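You operate a simulated robot arm through the tools that you are given. There is no shell and no other tool. Be economical: measure what you need, move in short steps, check, and stop when the job is done.

You are at the controls of a simulated robot arm. One attempt, no reset.

JOB
Press the button of port p one two times.

Only the result counts: the job must be done as asked and must still hold three seconds after the hand-in. Knocking over, shifting, dropping, spilling or breaking anything else fails it.

ROBOT AND FRAMES
A 7-joint arm with a two-finger parallel gripper on a trunk, on a base that drives. Base frame: it is fixed to the floor where the robot stands at the start and does not move with it; the origin is under the middle of the robot, x ahead of it, y to its left, z up. Units: mm, rad, N and s.
Its first joint turns from -2.007 to 2.007 rad. Places, roughly: button of port p one [800, 400, 1000]. Payload 3.91 kg.
The tool frame sits at the grasp point between the pads (the TCP): z along the fingers, y along the line on which they close. The tips reach 30 mm beyond it. The gripper opens to 110 mm. The fingers are 20 mm wide and 10 mm thick; the gripper's body (48 by 112 mm) begins 55 mm behind the TCP.
Orientation is that of the tool frame in the base frame, as a unit quaternion [w, x, y, z]. With the fingers straight down and closing along the base's y, the tool's x points along the base's -x, its y along +y and its z along -z.

CONTROLS
- The arm moves only by the tool drive_tool. Its argument "plan" is a list of rows, each a list of 7 numbers: the closure in counts, from 0 (fully open) to 255 (shut), then the shift along the base's x, y, z in mm, then the turn, a rotation vector about the base's x, y, z in rad. In form: [[claw, tx, ty, tz, rx, ry, rz], ...]. A call has 1 to 8 rows; each row shifts and turns the commanded pose from where the row before left it. A row lasts 0.2 s, in which the tool goes at most 50 mm and 0.15 rad; a call with a longer step from one row to the next is refused whole, and so is a gripper value outside its range. Where a pose cannot be reached the arm comes as near as it can. A force on the tool above 40 N (or 10 N above the force at the start of the call, whichever is more), or a blocked arm, ends the call early, and 0.2 s more pass. The fingers move at their own pace (about 153 mm/s each) and stop on an object; they squeeze with about 35 N. The grip force told is the motor's: it shows also when the fingers shut on nothing. Time passes only in rows, and 0.2 s behind the last, so rows that do not move let the fingers close. The reply holds the time, the measured pose of the TCP, the force on the tool along the base axes, the opening and the grip force, in the units named above and with some noise, with the torque about the TCP (base axes, N m) and any sound that the robot's microphone picked up.
- Cameras (640 x 400 px; columns grow to the right, rows downward): "scene" is now at [229.5, 196.8, 1198.1]; the picture's right is [-0.10, -1.00, 0.00], its down [0.05, -0.00, -1.00] and it looks along [0.99, -0.10, 0.05] (base axes); focal length 288 px, centre (320, 200). "wrist" rides on the gripper at [72, 17, -103] in the tool frame; the picture's right is [-0.23, 0.97, 0.00], its down [-0.76, -0.18, -0.62] and it looks along [-0.61, -0.14, 0.78] (tool axes); focal length 222 px, centre (320, 200). There is no depth. A picture from a camera that has moved, and an enlarged one, comes with that camera's place and axes in the base frame and with its lens.
- capture(camera): a new picture of that camera. No time passes.
- lift_body(by): slides the trunk up (or, below 0, down) by that many mm; the arm and the scene camera ride with it, the base frame stays. It gives what a move gives, with no picture.
- base_move(legs): drives the robot by 1 to 6 legs, each [ahead, left, turn to the left] in mm, mm and rad, along the robot's own axes; the way and the turn of a leg run together, so that a leg with both is an arc; at most 1500 mm and 3.142 rad a leg. The arm and the cameras ride along, it lands a little off, and it stops where it bumps. It gives what a move gives.
- pan_tilt(pan, tilt): turns the head with the scene camera to pan (to the left, within 1.396 rad either way) and tilt (down, from -0.506 to 1.204), counted from straight ahead of the robot. It gives what a move gives.
- inspect(camera, box): a new picture of the part [left, top, right, bottom] of that camera's present view, enlarged. No time passes.
- sign_off(): hands the job in; it is judged then, once.

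Go step by step. Nothing tells you exact positions but the pictures and the camera data: compare them with the known pose of the tool, close in by small moves and look again before you grip or let go. The budget is 120 turns and 82 pictures, counting those below and the enlarged ones. Unless the task says otherwise, let go and move clear before handing in, and close with one line.

The tools are called by a JSON object that holds its "fn" and its "kwargs". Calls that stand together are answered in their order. drive_tool: Moves the arm, as the interface text tells. Its arguments: {"type":"object","properties":{"plan":{"type":"array","items":{"type":"array","items":{"type":"number"}}}},"required":["plan"]} The other tools are called the same way: lift_body (by) slides the trunk up or down; base_move (legs) drives the base; pan_tilt (pan, tilt) turns the head that bears the scene camera; capture (camera) takes a picture; inspect (camera, box) takes an enlarged picture of a part of a camera's view; sign_off () hands the job in.

At the start:

```text
clock: 0.0
eef_pos: [448.2, 117.3, 1183.1]
tcp_rot: [0.0, 0.0, 1.0, -0.001]
ft_force: [-0.2, 0.0, -0.1]
ft_torque: [0.01, 0.01, 0.01]
finger_gap: 110.0
grasp_force: 0.0
trunk travel left (down, up): [-475.0, 515.0]
robot x, y, heading: [0.3, 2.7, -0.0]
head pan, tilt: [-0.099, -0.047]
```

scene: 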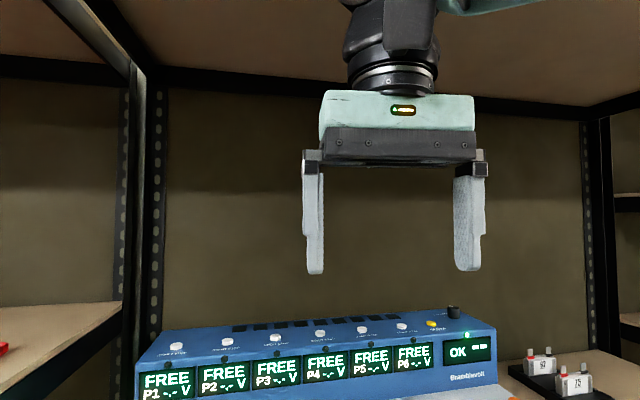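
wrist: 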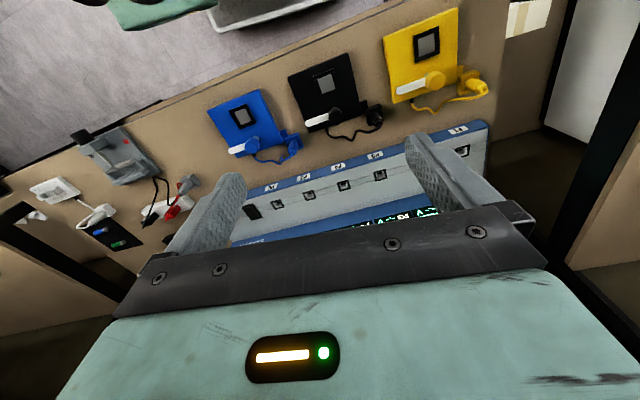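

I see a blue charging hub with P1 to P6 displays, each with a small white button above it. P1 is at far left; I'll tilt the head and enlarge it.

{"fn": "pan_tilt", "kwargs": {"pan": 0.15, "tilt": 0.35}}

{"fn": "capture", "kwargs": {"camera": "scene"}}

{"fn": "inspect", "kwargs": {"camera": "wrist", "box": [200, 100, 520, 300]}}

```text
clock: 0.9
eef_pos: [449.0, 117.3, 1185.4]
tcp_rot: [-0.001, -0.001, 1.0, 0.0]
ft_force: [1.0, -0.8, 0.3]
ft_torque: [0.03, -0.03, -0.04]
finger_gap: 109.9
grasp_force: 0.0
trunk travel left (down, up): [-475.0, 515.0]
robot x, y, heading: [1.1, -2.2, 0.001]
head pan, tilt: [0.15, 0.351]
```

```text
79 pictures are left
camera scene: at [233.3, 219.5, 1161.5], right [0.15, -0.99, 0.0], down [-0.34, -0.05, -0.94], along [0.93, 0.14, -0.34], focal length 288 px, centre (320, 200)
```

scene: 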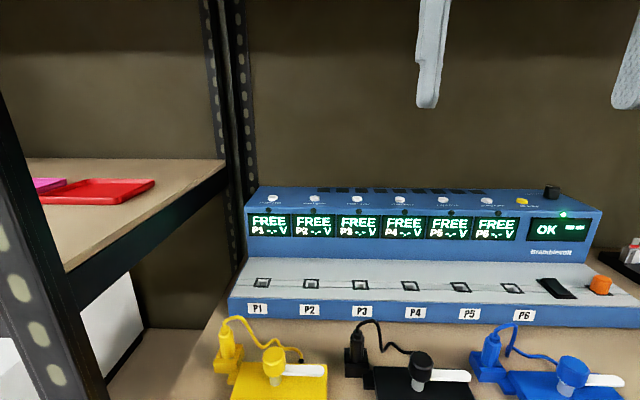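

```text
2.00 times, centred on (360, 200) of wrist
camera zoom: at [375.7, 132.9, 1288.0], right [0.23, 0.97, 0.0], down [0.76, -0.18, 0.62], along [0.61, -0.14, -0.78], focal length 444 px, centre (240, 200)
```

zoom: 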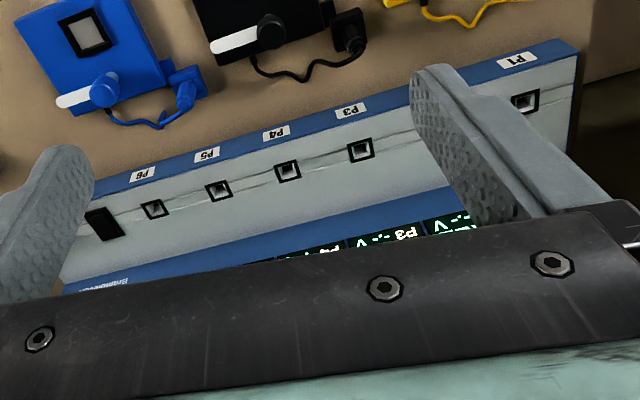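

{"fn": "inspect", "kwargs": {"camera": "scene", "box": [230, 170, 350, 245]}}

{"fn": "inspect", "kwargs": {"camera": "scene", "box": [470, 170, 610, 257]}}

```text
5.33 times, centred on (290, 208) of scene
camera zoom: at [233.3, 219.5, 1161.5], right [0.15, -0.99, 0.0], down [-0.34, -0.05, -0.94], along [0.93, 0.14, -0.34], focal length 1536 px, centre (480, 160)
```

zoom: 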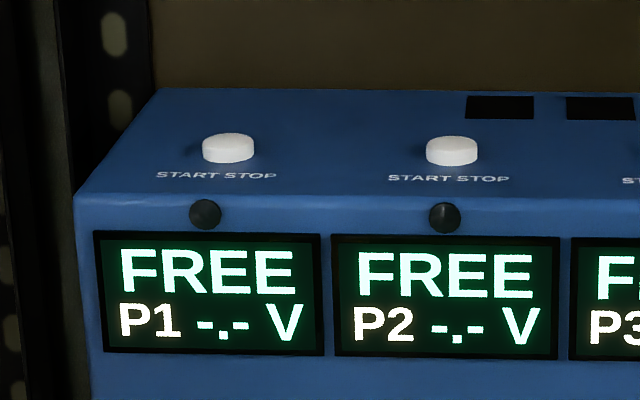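

```text
4.57 times, centred on (540, 214) of scene
camera zoom: at [233.3, 219.5, 1161.5], right [0.15, -0.99, 0.0], down [-0.34, -0.05, -0.94], along [0.93, 0.14, -0.34], focal length 1316 px, centre (-686, 138)
```

zoom: 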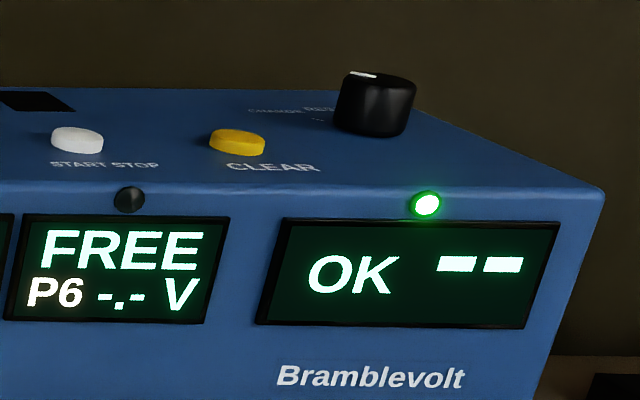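

The views together put the P1 button at roughly (810, 412, 950), slightly out of reach, so the base must move. I'll look round for free space first.

{"fn": "pan_tilt", "kwargs": {"pan": 0.6, "tilt": 0.7}}

{"fn": "capture", "kwargs": {"camera": "scene"}}

{"fn": "pan_tilt", "kwargs": {"pan": -0.1, "tilt": 1.0}}

{"fn": "capture", "kwargs": {"camera": "scene"}}

```text
clock: 1.8
eef_pos: [448.0, 117.9, 1184.3]
tcp_rot: [0.0, 0.0, 1.0, 0.001]
ft_force: [0.3, 0.0, 0.6]
ft_torque: [0.02, 0.02, -0.04]
finger_gap: 110.0
grasp_force: 0.0
trunk travel left (down, up): [-475.0, 515.0]
robot x, y, heading: [-1.8, 1.4, 0.003]
head pan, tilt: [0.6, 0.7]
```

```text
75 pictures are left
camera scene: at [211.4, 253.5, 1130.0], right [0.56, -0.83, 0.0], down [-0.53, -0.36, -0.77], along [0.63, 0.43, -0.64], focal length 288 px, centre (320, 200)
```

scene: 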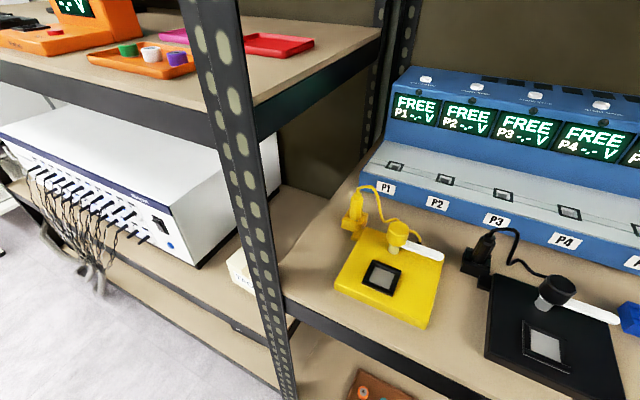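

```text
clock: 2.8
eef_pos: [449.4, 117.8, 1183.3]
tcp_rot: [0.0, 0.0, 1.0, 0.0]
ft_force: [0.3, 0.0, 0.3]
ft_torque: [0.01, 0.04, 0.01]
finger_gap: 110.2
grasp_force: 0.1
trunk travel left (down, up): [-475.0, 515.0]
robot x, y, heading: [-1.3, 2.9, 0.0]
head pan, tilt: [-0.099, 1.0]
```

```text
74 pictures are left
camera scene: at [210.6, 198.7, 1106.6], right [-0.1, -1.0, 0.0], down [-0.84, 0.08, -0.54], along [0.54, -0.05, -0.84], focal length 288 px, centre (320, 200)
```

scene: 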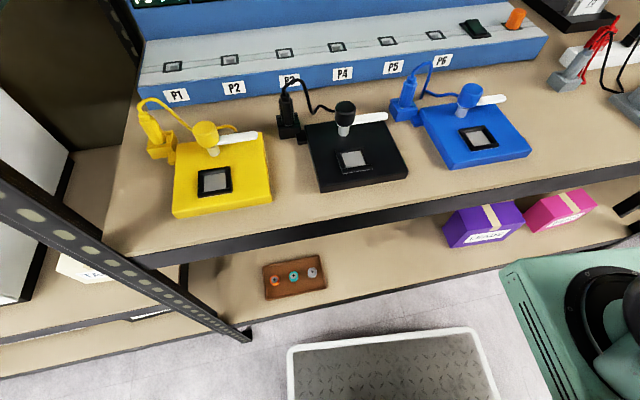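

Floor is clear to the left and the shelf's front edge is about x=410. I'll drive 180 mm left and then 40 mm ahead to bring the button within reach.

{"fn": "base_move", "kwargs": {"legs": [[0, 180, 0], [40, 0, 0]]}}

{"fn": "pan_tilt", "kwargs": {"pan": 0.0, "tilt": 0.3}}

{"fn": "capture", "kwargs": {"camera": "scene"}}

{"fn": "capture", "kwargs": {"camera": "wrist"}}

```text
clock: 5.0
eef_pos: [487.8, 299.7, 1182.1]
tcp_rot: [-0.002, -0.001, 1.0, 0.0]
ft_force: [0.2, -0.2, -0.1]
ft_torque: [-0.01, -0.05, 0.0]
finger_gap: 110.0
grasp_force: 0.0
trunk travel left (down, up): [-475.0, 515.0]
robot x, y, heading: [39.7, 182.7, -0.0]
head pan, tilt: [-0.099, 1.0]
stopped in leg 2: the robot was blocked; the commanded pose is now the measured one
```

```text
clock: 6.1
eef_pos: [487.5, 300.1, 1184.0]
tcp_rot: [-0.001, 0.0, 1.0, -0.001]
ft_force: [0.7, 0.7, 0.1]
ft_torque: [0.02, -0.03, 0.02]
finger_gap: 110.2
grasp_force: 0.1
trunk travel left (down, up): [-475.0, 515.0]
robot x, y, heading: [36.6, 182.5, -0.003]
head pan, tilt: [0.0, 0.3]
```

```text
73 pictures are left
camera scene: at [273.3, 387.3, 1166.0], right [0.0, -1.0, 0.0], down [-0.3, 0.0, -0.95], along [0.95, 0.0, -0.3], focal length 288 px, centre (320, 200)
```

scene: 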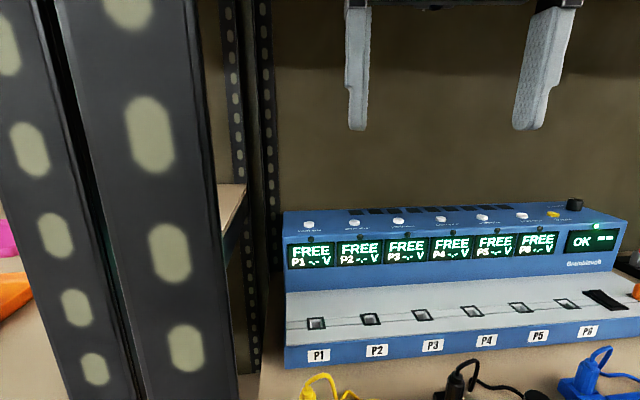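

```text
72 pictures are left
camera wrist: at [415.3, 315.0, 1287.5], right [0.23, 0.97, 0.0], down [0.76, -0.18, 0.62], along [0.61, -0.14, -0.78], focal length 222 px, centre (320, 200)
```

wrist: 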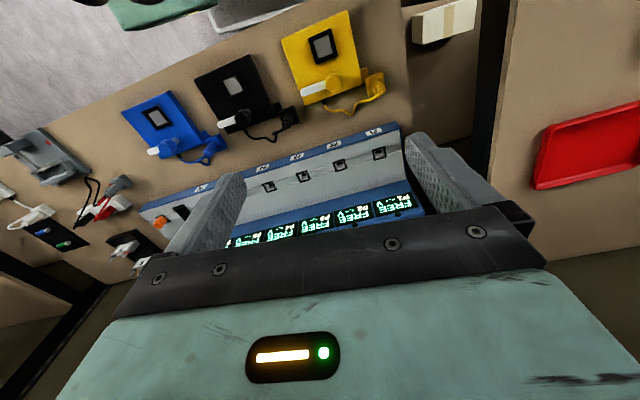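

Refined estimate: button at about (800, 409, 953). The front post is close on the left, so I'll back off slightly and to the right for clearance, then shut the fingers and advance high.

{"fn": "base_move", "kwargs": {"legs": [[-10, -50, 0]]}}

{"fn": "drive_tool", "kwargs": {"plan": [[255, 0, 0, 0, 0, 0, 0], [255, 0, 0, 0, 0, 0, 0], [255, 40, 10, -15, 0, 0, 0], [255, 40, 15, -15, 0, 0, 0], [255, 40, 15, -10, 0, 0, 0], [255, 40, 15, -10, 0, 0, 0]]}}

{"fn": "capture", "kwargs": {"camera": "scene"}}

```text
clock: 7.0
eef_pos: [477.7, 248.2, 1183.2]
tcp_rot: [-0.001, 0.0, 1.0, -0.001]
ft_force: [0.7, 0.6, -0.6]
ft_torque: [-0.01, 0.01, 0.02]
finger_gap: 109.9
grasp_force: 0.0
trunk travel left (down, up): [-475.0, 515.0]
robot x, y, heading: [28.7, 129.4, 0.0]
head pan, tilt: [0.0, 0.3]
```

```text
clock: 8.4
eef_pos: [638.4, 304.7, 1134.8]
tcp_rot: [0.0, 0.0, 1.0, 0.0]
ft_force: [-0.2, 0.2, 0.5]
ft_torque: [-0.02, -0.01, 0.0]
finger_gap: 0.0
grasp_force: 34.9
trunk travel left (down, up): [-475.0, 515.0]
robot x, y, heading: [29.6, 128.8, 0.001]
head pan, tilt: [0.0, 0.3]
```

```text
71 pictures are left
camera scene: at [263.0, 336.4, 1166.2], right [0.0, -1.0, 0.0], down [-0.3, 0.0, -0.96], along [0.96, 0.0, -0.3], focal length 288 px, centre (320, 200)
```

scene: 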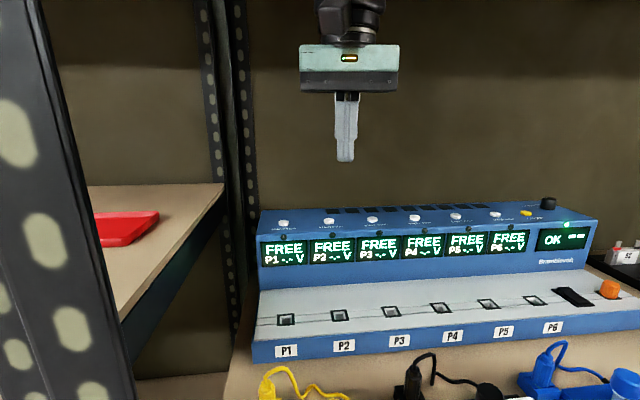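

The arm has clear room. Next I'll continue to a point above the button, keeping the tips at about z=1020.

{"fn": "drive_tool", "kwargs": {"plan": [[255, 30, 22, -10, 0, 0, 0], [255, 30, 22, -15, 0, 0, 0], [255, 30, 20, -15, 0, 0, 0], [255, 35, 20, -20, 0, 0, 0], [255, 35, 20, -20, 0, 0, 0], [255, 0, 0, 0, 0, 0, 0]]}}

{"fn": "inspect", "kwargs": {"camera": "scene", "box": [230, 130, 358, 210]}}

{"fn": "capture", "kwargs": {"camera": "wrist"}}

{"fn": "inspect", "kwargs": {"camera": "scene", "box": [230, 190, 358, 270]}}

```text
clock: 9.8
eef_pos: [755.6, 382.3, 1051.4]
tcp_rot: [-0.002, 0.0, 1.0, -0.001]
ft_force: [-0.1, 0.3, -0.4]
ft_torque: [0.01, 0.0, 0.01]
finger_gap: 0.1
grasp_force: 35.1
out of reach, approached as far as the arm can: row 4, 5
trunk travel left (down, up): [-475.0, 515.0]
robot x, y, heading: [28.5, 129.3, 0.001]
head pan, tilt: [0.0, 0.3]
```

```text
5.00 times, centred on (294, 170) of scene
camera zoom: at [263.4, 336.7, 1166.1], right [0.0, -1.0, 0.0], down [-0.3, 0.0, -0.96], along [0.96, 0.0, -0.3], focal length 1440 px, centre (450, 350)
```

zoom: 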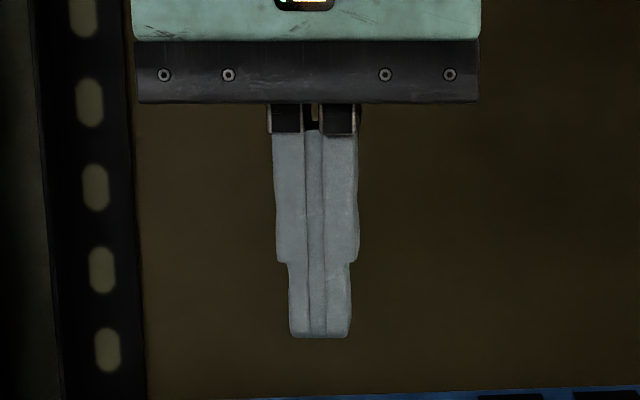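

```text
69 pictures are left
camera wrist: at [682.9, 398.3, 1154.4], right [0.23, 0.97, 0.0], down [0.76, -0.18, 0.62], along [0.61, -0.14, -0.78], focal length 222 px, centre (320, 200)
```

wrist: 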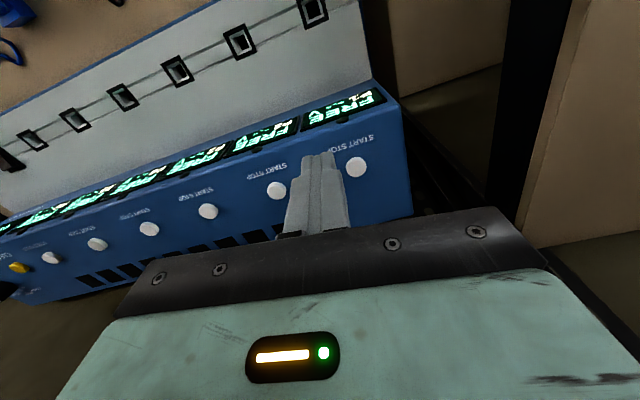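

```text
5.00 times, centred on (294, 230) of scene
camera zoom: at [263.4, 336.7, 1166.1], right [0.0, -1.0, 0.0], down [-0.3, 0.0, -0.96], along [0.96, 0.0, -0.3], focal length 1440 px, centre (450, 50)
```

zoom: 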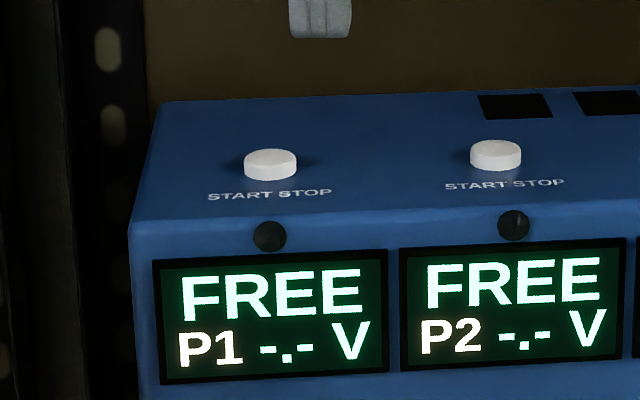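

Triangulation gives the button's top at (805, 409, 953). The reach is limited at this height, so I'll descend 35 mm (tips stay well above) and see whether the arm extends.

{"fn": "drive_tool", "kwargs": {"plan": [[255, 0, 0, -20, 0, 0, 0], [255, 0, 0, -15, 0, 0, 0], [255, 0, 0, 0, 0, 0, 0]]}}

```text
clock: 10.6
eef_pos: [754.6, 382.5, 1015.1]
tcp_rot: [-0.001, 0.001, 1.0, -0.001]
ft_force: [-0.1, 0.3, -0.7]
ft_torque: [-0.02, -0.03, -0.01]
finger_gap: 0.1
grasp_force: 34.8
trunk travel left (down, up): [-475.0, 515.0]
robot x, y, heading: [31.3, 132.4, 0.002]
head pan, tilt: [0.0, 0.3]
```

The command had been reset to the reached pose. I'll try extending at this lower height.

{"fn": "drive_tool", "kwargs": {"plan": [[255, 25, 13, 0, 0, 0, 0], [255, 25, 13, 0, 0, 0, 0], [255, 0, 0, 0, 0, 0, 0]]}}

```text
clock: 11.4
eef_pos: [777.5, 394.4, 1003.6]
tcp_rot: [-0.001, 0.0, 1.0, 0.0]
ft_force: [0.4, -0.5, -0.4]
ft_torque: [0.0, 0.01, 0.0]
finger_gap: 0.0
grasp_force: 34.6
out of reach, approached as far as the arm can: row 1, 2
trunk travel left (down, up): [-475.0, 515.0]
robot x, y, heading: [29.7, 133.2, 0.0]
head pan, tilt: [0.0, 0.3]
```

Lower reach is longer, so raising the trunk lets the arm work lower relative to its shoulder. I'll raise it 80 mm after checking clearance above.

{"fn": "pan_tilt", "kwargs": {"pan": 0.0, "tilt": -0.3}}

{"fn": "capture", "kwargs": {"camera": "scene"}}

```text
clock: 12.4
eef_pos: [776.9, 394.0, 1004.1]
tcp_rot: [-0.002, 0.0, 1.0, -0.001]
ft_force: [0.5, -0.7, -0.2]
ft_torque: [-0.02, -0.02, -0.02]
finger_gap: 0.0
grasp_force: 35.5
trunk travel left (down, up): [-475.0, 515.0]
robot x, y, heading: [30.4, 130.7, -0.002]
head pan, tilt: [0.0, -0.3]
```

```text
67 pictures are left
camera scene: at [248.7, 336.7, 1219.3], right [0.0, -1.0, 0.0], down [0.29, 0.0, -0.96], along [0.96, 0.0, 0.29], focal length 288 px, centre (320, 200)
```

scene: 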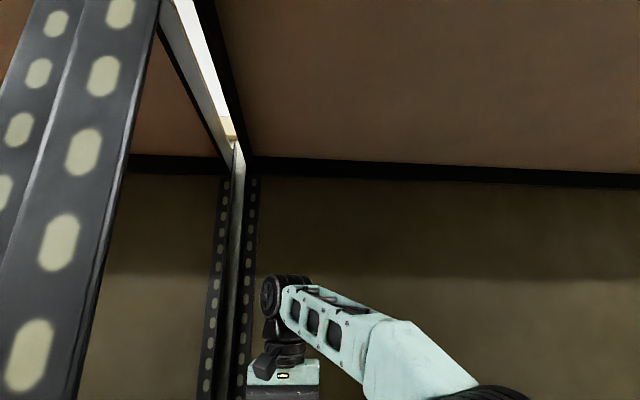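

Plenty of clearance above the arm. Raising the trunk, then restoring the head.

{"fn": "lift_body", "kwargs": {"by": 80}}

{"fn": "pan_tilt", "kwargs": {"pan": 0.0, "tilt": 0.35}}

{"fn": "drive_tool", "kwargs": {"plan": [[255, 0, 0, -25, 0, 0, 0], [255, 0, 0, -25, 0, 0, 0], [255, 0, 0, -25, 0, 0, 0], [255, 14, 7, 0, 0, 0, 0], [255, 14, 7, 0, 0, 0, 0], [255, 0, 0, 0, 0, 0, 0]]}}

```text
clock: 13.6
eef_pos: [778.0, 394.6, 1083.5]
tcp_rot: [-0.001, 0.0, 1.0, 0.0]
ft_force: [0.0, 0.5, -0.2]
ft_torque: [0.02, 0.0, -0.01]
finger_gap: 0.2
grasp_force: 35.0
trunk travel left (down, up): [-555.0, 435.0]
robot x, y, heading: [28.8, 131.1, 0.002]
head pan, tilt: [0.0, -0.3]
```

```text
clock: 14.6
eef_pos: [777.1, 393.3, 1083.6]
tcp_rot: [0.0, -0.001, 1.0, -0.001]
ft_force: [0.4, 0.0, -0.4]
ft_torque: [0.01, 0.0, 0.0]
finger_gap: 0.0
grasp_force: 34.9
trunk travel left (down, up): [-555.0, 435.0]
robot x, y, heading: [29.7, 131.9, -0.003]
head pan, tilt: [0.0, 0.351]
```

```text
clock: 16.0
eef_pos: [804.7, 407.5, 1009.4]
tcp_rot: [-0.001, -0.001, 1.0, 0.0]
ft_force: [0.1, 0.9, -0.7]
ft_torque: [0.0, 0.0, 0.0]
finger_gap: 0.0
grasp_force: 35.2
trunk travel left (down, up): [-555.0, 435.0]
robot x, y, heading: [28.4, 133.5, -0.002]
head pan, tilt: [0.0, 0.351]
```

The tool now reaches (805, 408) with tips at about z=979. Checking alignment from both cameras.

{"fn": "inspect", "kwargs": {"camera": "scene", "box": [220, 160, 380, 260]}}

{"fn": "inspect", "kwargs": {"camera": "wrist", "box": [200, 80, 420, 218]}}

```text
4.00 times, centred on (300, 210) of scene
camera zoom: at [263.1, 336.6, 1241.4], right [0.0, -1.0, 0.0], down [-0.34, 0.0, -0.94], along [0.94, 0.0, -0.34], focal length 1152 px, centre (400, 160)
```

zoom: 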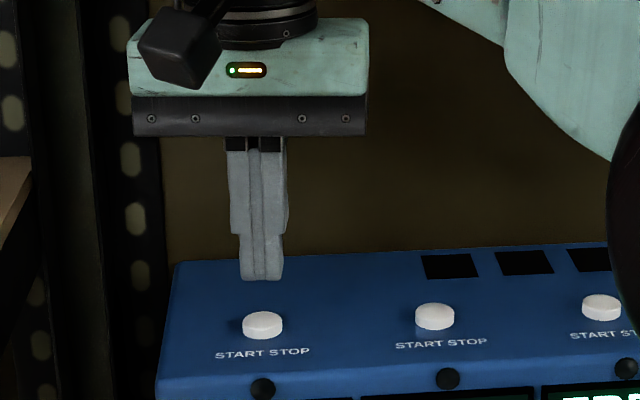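

```text
2.90 times, centred on (310, 149) of wrist
camera zoom: at [732.2, 423.6, 1113.3], right [0.23, 0.97, 0.0], down [0.76, -0.18, 0.62], along [0.61, -0.14, -0.78], focal length 644 px, centre (349, 348)
```

zoom: 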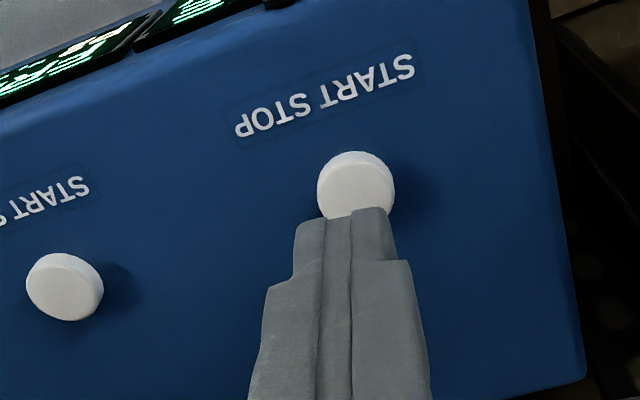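

Alignment is good (button at about 804.5, 409, 953). Lowering to just above the top.

{"fn": "drive_tool", "kwargs": {"plan": [[255, 0, 1.5, -10, 0, 0, 0], [255, 0, 0, -10, 0, 0, 0], [255, 0, 0, 0, 0, 0, 0]]}}

{"fn": "inspect", "kwargs": {"camera": "scene", "box": [220, 185, 380, 285]}}

```text
clock: 16.8
eef_pos: [805.3, 409.7, 988.5]
tcp_rot: [-0.001, 0.001, 1.0, 0.0]
ft_force: [-0.2, 0.1, 0.1]
ft_torque: [-0.01, -0.03, 0.02]
finger_gap: 0.0
grasp_force: 35.5
trunk travel left (down, up): [-555.0, 435.0]
robot x, y, heading: [27.9, 130.7, 0.002]
head pan, tilt: [0.0, 0.351]
```

```text
4.00 times, centred on (300, 235) of scene
camera zoom: at [263.2, 336.7, 1241.4], right [0.0, -1.0, 0.0], down [-0.34, 0.0, -0.94], along [0.94, 0.0, -0.34], focal length 1152 px, centre (400, 60)
```

zoom: 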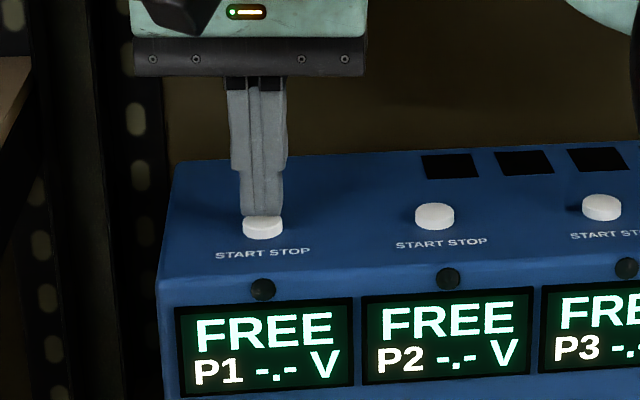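

Tips are about 5 mm above the button. Lowering in small steps to feel for contact.

{"fn": "drive_tool", "kwargs": {"plan": [[255, 0, 0, -2, 0, 0, 0], [255, 0, 0, -2, 0, 0, 0], [255, 0, 0, -1, 0, 0, 0]]}}

```text
clock: 17.6
eef_pos: [805.2, 409.9, 985.3]
tcp_rot: [-0.001, 0.0, 1.0, 0.0]
ft_force: [0.4, 0.0, 0.7]
ft_torque: [0.03, 0.02, -0.01]
finger_gap: 0.2
grasp_force: 35.3
trunk travel left (down, up): [-555.0, 435.0]
robot x, y, heading: [28.6, 128.6, 0.0]
head pan, tilt: [0.0, 0.351]
```

{"fn": "drive_tool", "kwargs": {"plan": [[255, 0, 0, -1, 0, 0, 0], [255, 0, 0, -1, 0, 0, 0]]}}

```text
clock: 18.2
eef_pos: [805.2, 410.2, 982.8]
tcp_rot: [-0.001, 0.001, 1.0, -0.001]
ft_force: [0.6, 1.0, 1.8]
ft_torque: [0.02, -0.02, 0.01]
finger_gap: 0.0
grasp_force: 35.5
trunk travel left (down, up): [-555.0, 435.0]
robot x, y, heading: [25.5, 128.4, 0.003]
head pan, tilt: [0.0, 0.351]
heard: click
```

Light force and a click: the first press registered. Checking the display before releasing.

{"fn": "inspect", "kwargs": {"camera": "scene", "box": [220, 185, 380, 285]}}

{"fn": "drive_tool", "kwargs": {"plan": [[255, 0, 0, 4, 0, 0, 0], [255, 0, 0, 4, 0, 0, 0], [255, 0, 0, 0, 0, 0, 0]]}}

{"fn": "inspect", "kwargs": {"camera": "scene", "box": [220, 185, 380, 285]}}

```text
4.00 times, centred on (300, 235) of scene
camera zoom: at [263.2, 336.7, 1241.4], right [0.0, -1.0, 0.0], down [-0.34, 0.0, -0.94], along [0.94, 0.0, -0.34], focal length 1152 px, centre (400, 60)
```

zoom: 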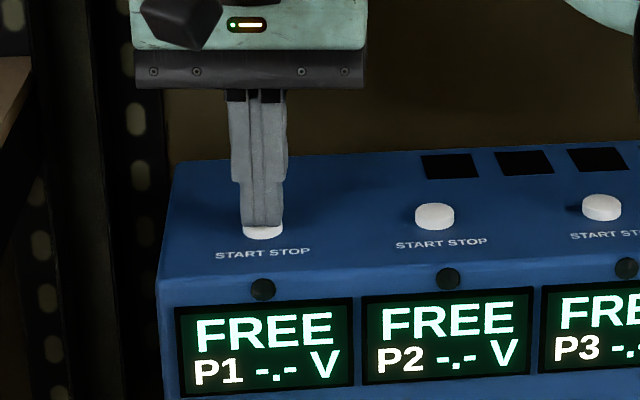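

```text
clock: 19.0
eef_pos: [805.2, 409.8, 989.4]
tcp_rot: [-0.001, -0.001, 1.0, -0.001]
ft_force: [-0.2, -0.2, 0.7]
ft_torque: [0.0, 0.02, 0.0]
finger_gap: 0.0
grasp_force: 35.1
trunk travel left (down, up): [-555.0, 435.0]
robot x, y, heading: [31.9, 131.3, 0.005]
head pan, tilt: [0.0, 0.351]
```

```text
4.00 times, centred on (300, 235) of scene
camera zoom: at [263.2, 336.7, 1241.4], right [0.0, -1.0, 0.0], down [-0.34, 0.0, -0.94], along [0.94, 0.0, -0.34], focal length 1152 px, centre (400, 60)
```

zoom: 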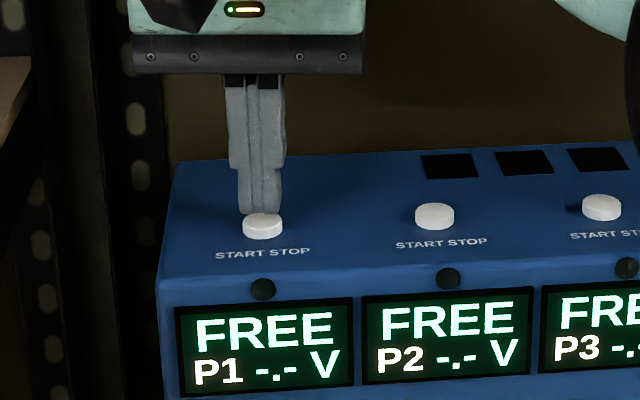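

The button sprang back and the port (empty) still reads FREE; one click was heard. Second press to the same depth, slowly.

{"fn": "drive_tool", "kwargs": {"plan": [[255, 0, 0, -3, 0, 0, 0], [255, 0, 0, -2, 0, 0, 0], [255, 0, 0, -1, 0, 0, 0], [255, 0, 0, -1, 0, 0, 0], [255, 0, 0, -1, 0, 0, 0]]}}

```text
clock: 20.2
eef_pos: [804.6, 409.4, 981.7]
tcp_rot: [-0.002, 0.0, 1.0, -0.001]
ft_force: [-0.4, 0.8, 2.4]
ft_torque: [-0.02, -0.01, 0.02]
finger_gap: 0.0
grasp_force: 35.6
trunk travel left (down, up): [-555.0, 435.0]
robot x, y, heading: [29.0, 131.2, 0.003]
head pan, tilt: [0.0, 0.351]
heard: click
```

Second click heard. Now I'll raise the tool clear.

{"fn": "drive_tool", "kwargs": {"plan": [[255, 0, 0, 5, 0, 0, 0], [255, 0, 0, 15, 0, 0, 0], [255, -10, -5, 20, 0, 0, 0], [255, -20, -10, 20, 0, 0, 0], [255, 0, 0, 0, 0, 0, 0]]}}

{"fn": "capture", "kwargs": {"camera": "scene"}}

```text
clock: 21.4
eef_pos: [775.6, 394.1, 1042.3]
tcp_rot: [0.0, 0.001, 1.0, 0.0]
ft_force: [0.3, -0.4, 1.0]
ft_torque: [-0.01, 0.05, -0.01]
finger_gap: 0.0
grasp_force: 35.3
trunk travel left (down, up): [-555.0, 435.0]
robot x, y, heading: [31.5, 129.6, -0.001]
head pan, tilt: [0.0, 0.351]
```

```text
61 pictures are left
camera scene: at [263.2, 336.7, 1241.3], right [0.0, -1.0, 0.0], down [-0.34, 0.0, -0.94], along [0.94, 0.0, -0.34], focal length 288 px, centre (320, 200)
```

scene: 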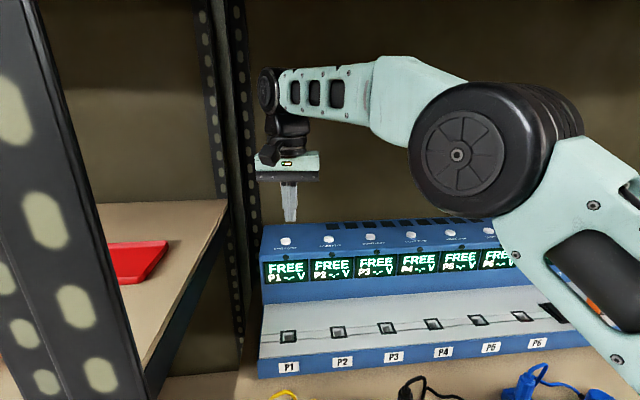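

Two distinct clicks were heard, the tool is clear of the button, and the hub hasn't moved, so I'm handing in.

{"fn": "sign_off", "kwargs": {}}

```text
The job is handed in.
```

I pressed the P1 button twice, with a separate click heard each time and a full release in between. The P1 display read FREE throughout, so the clicks are the only sign that the presses registered.
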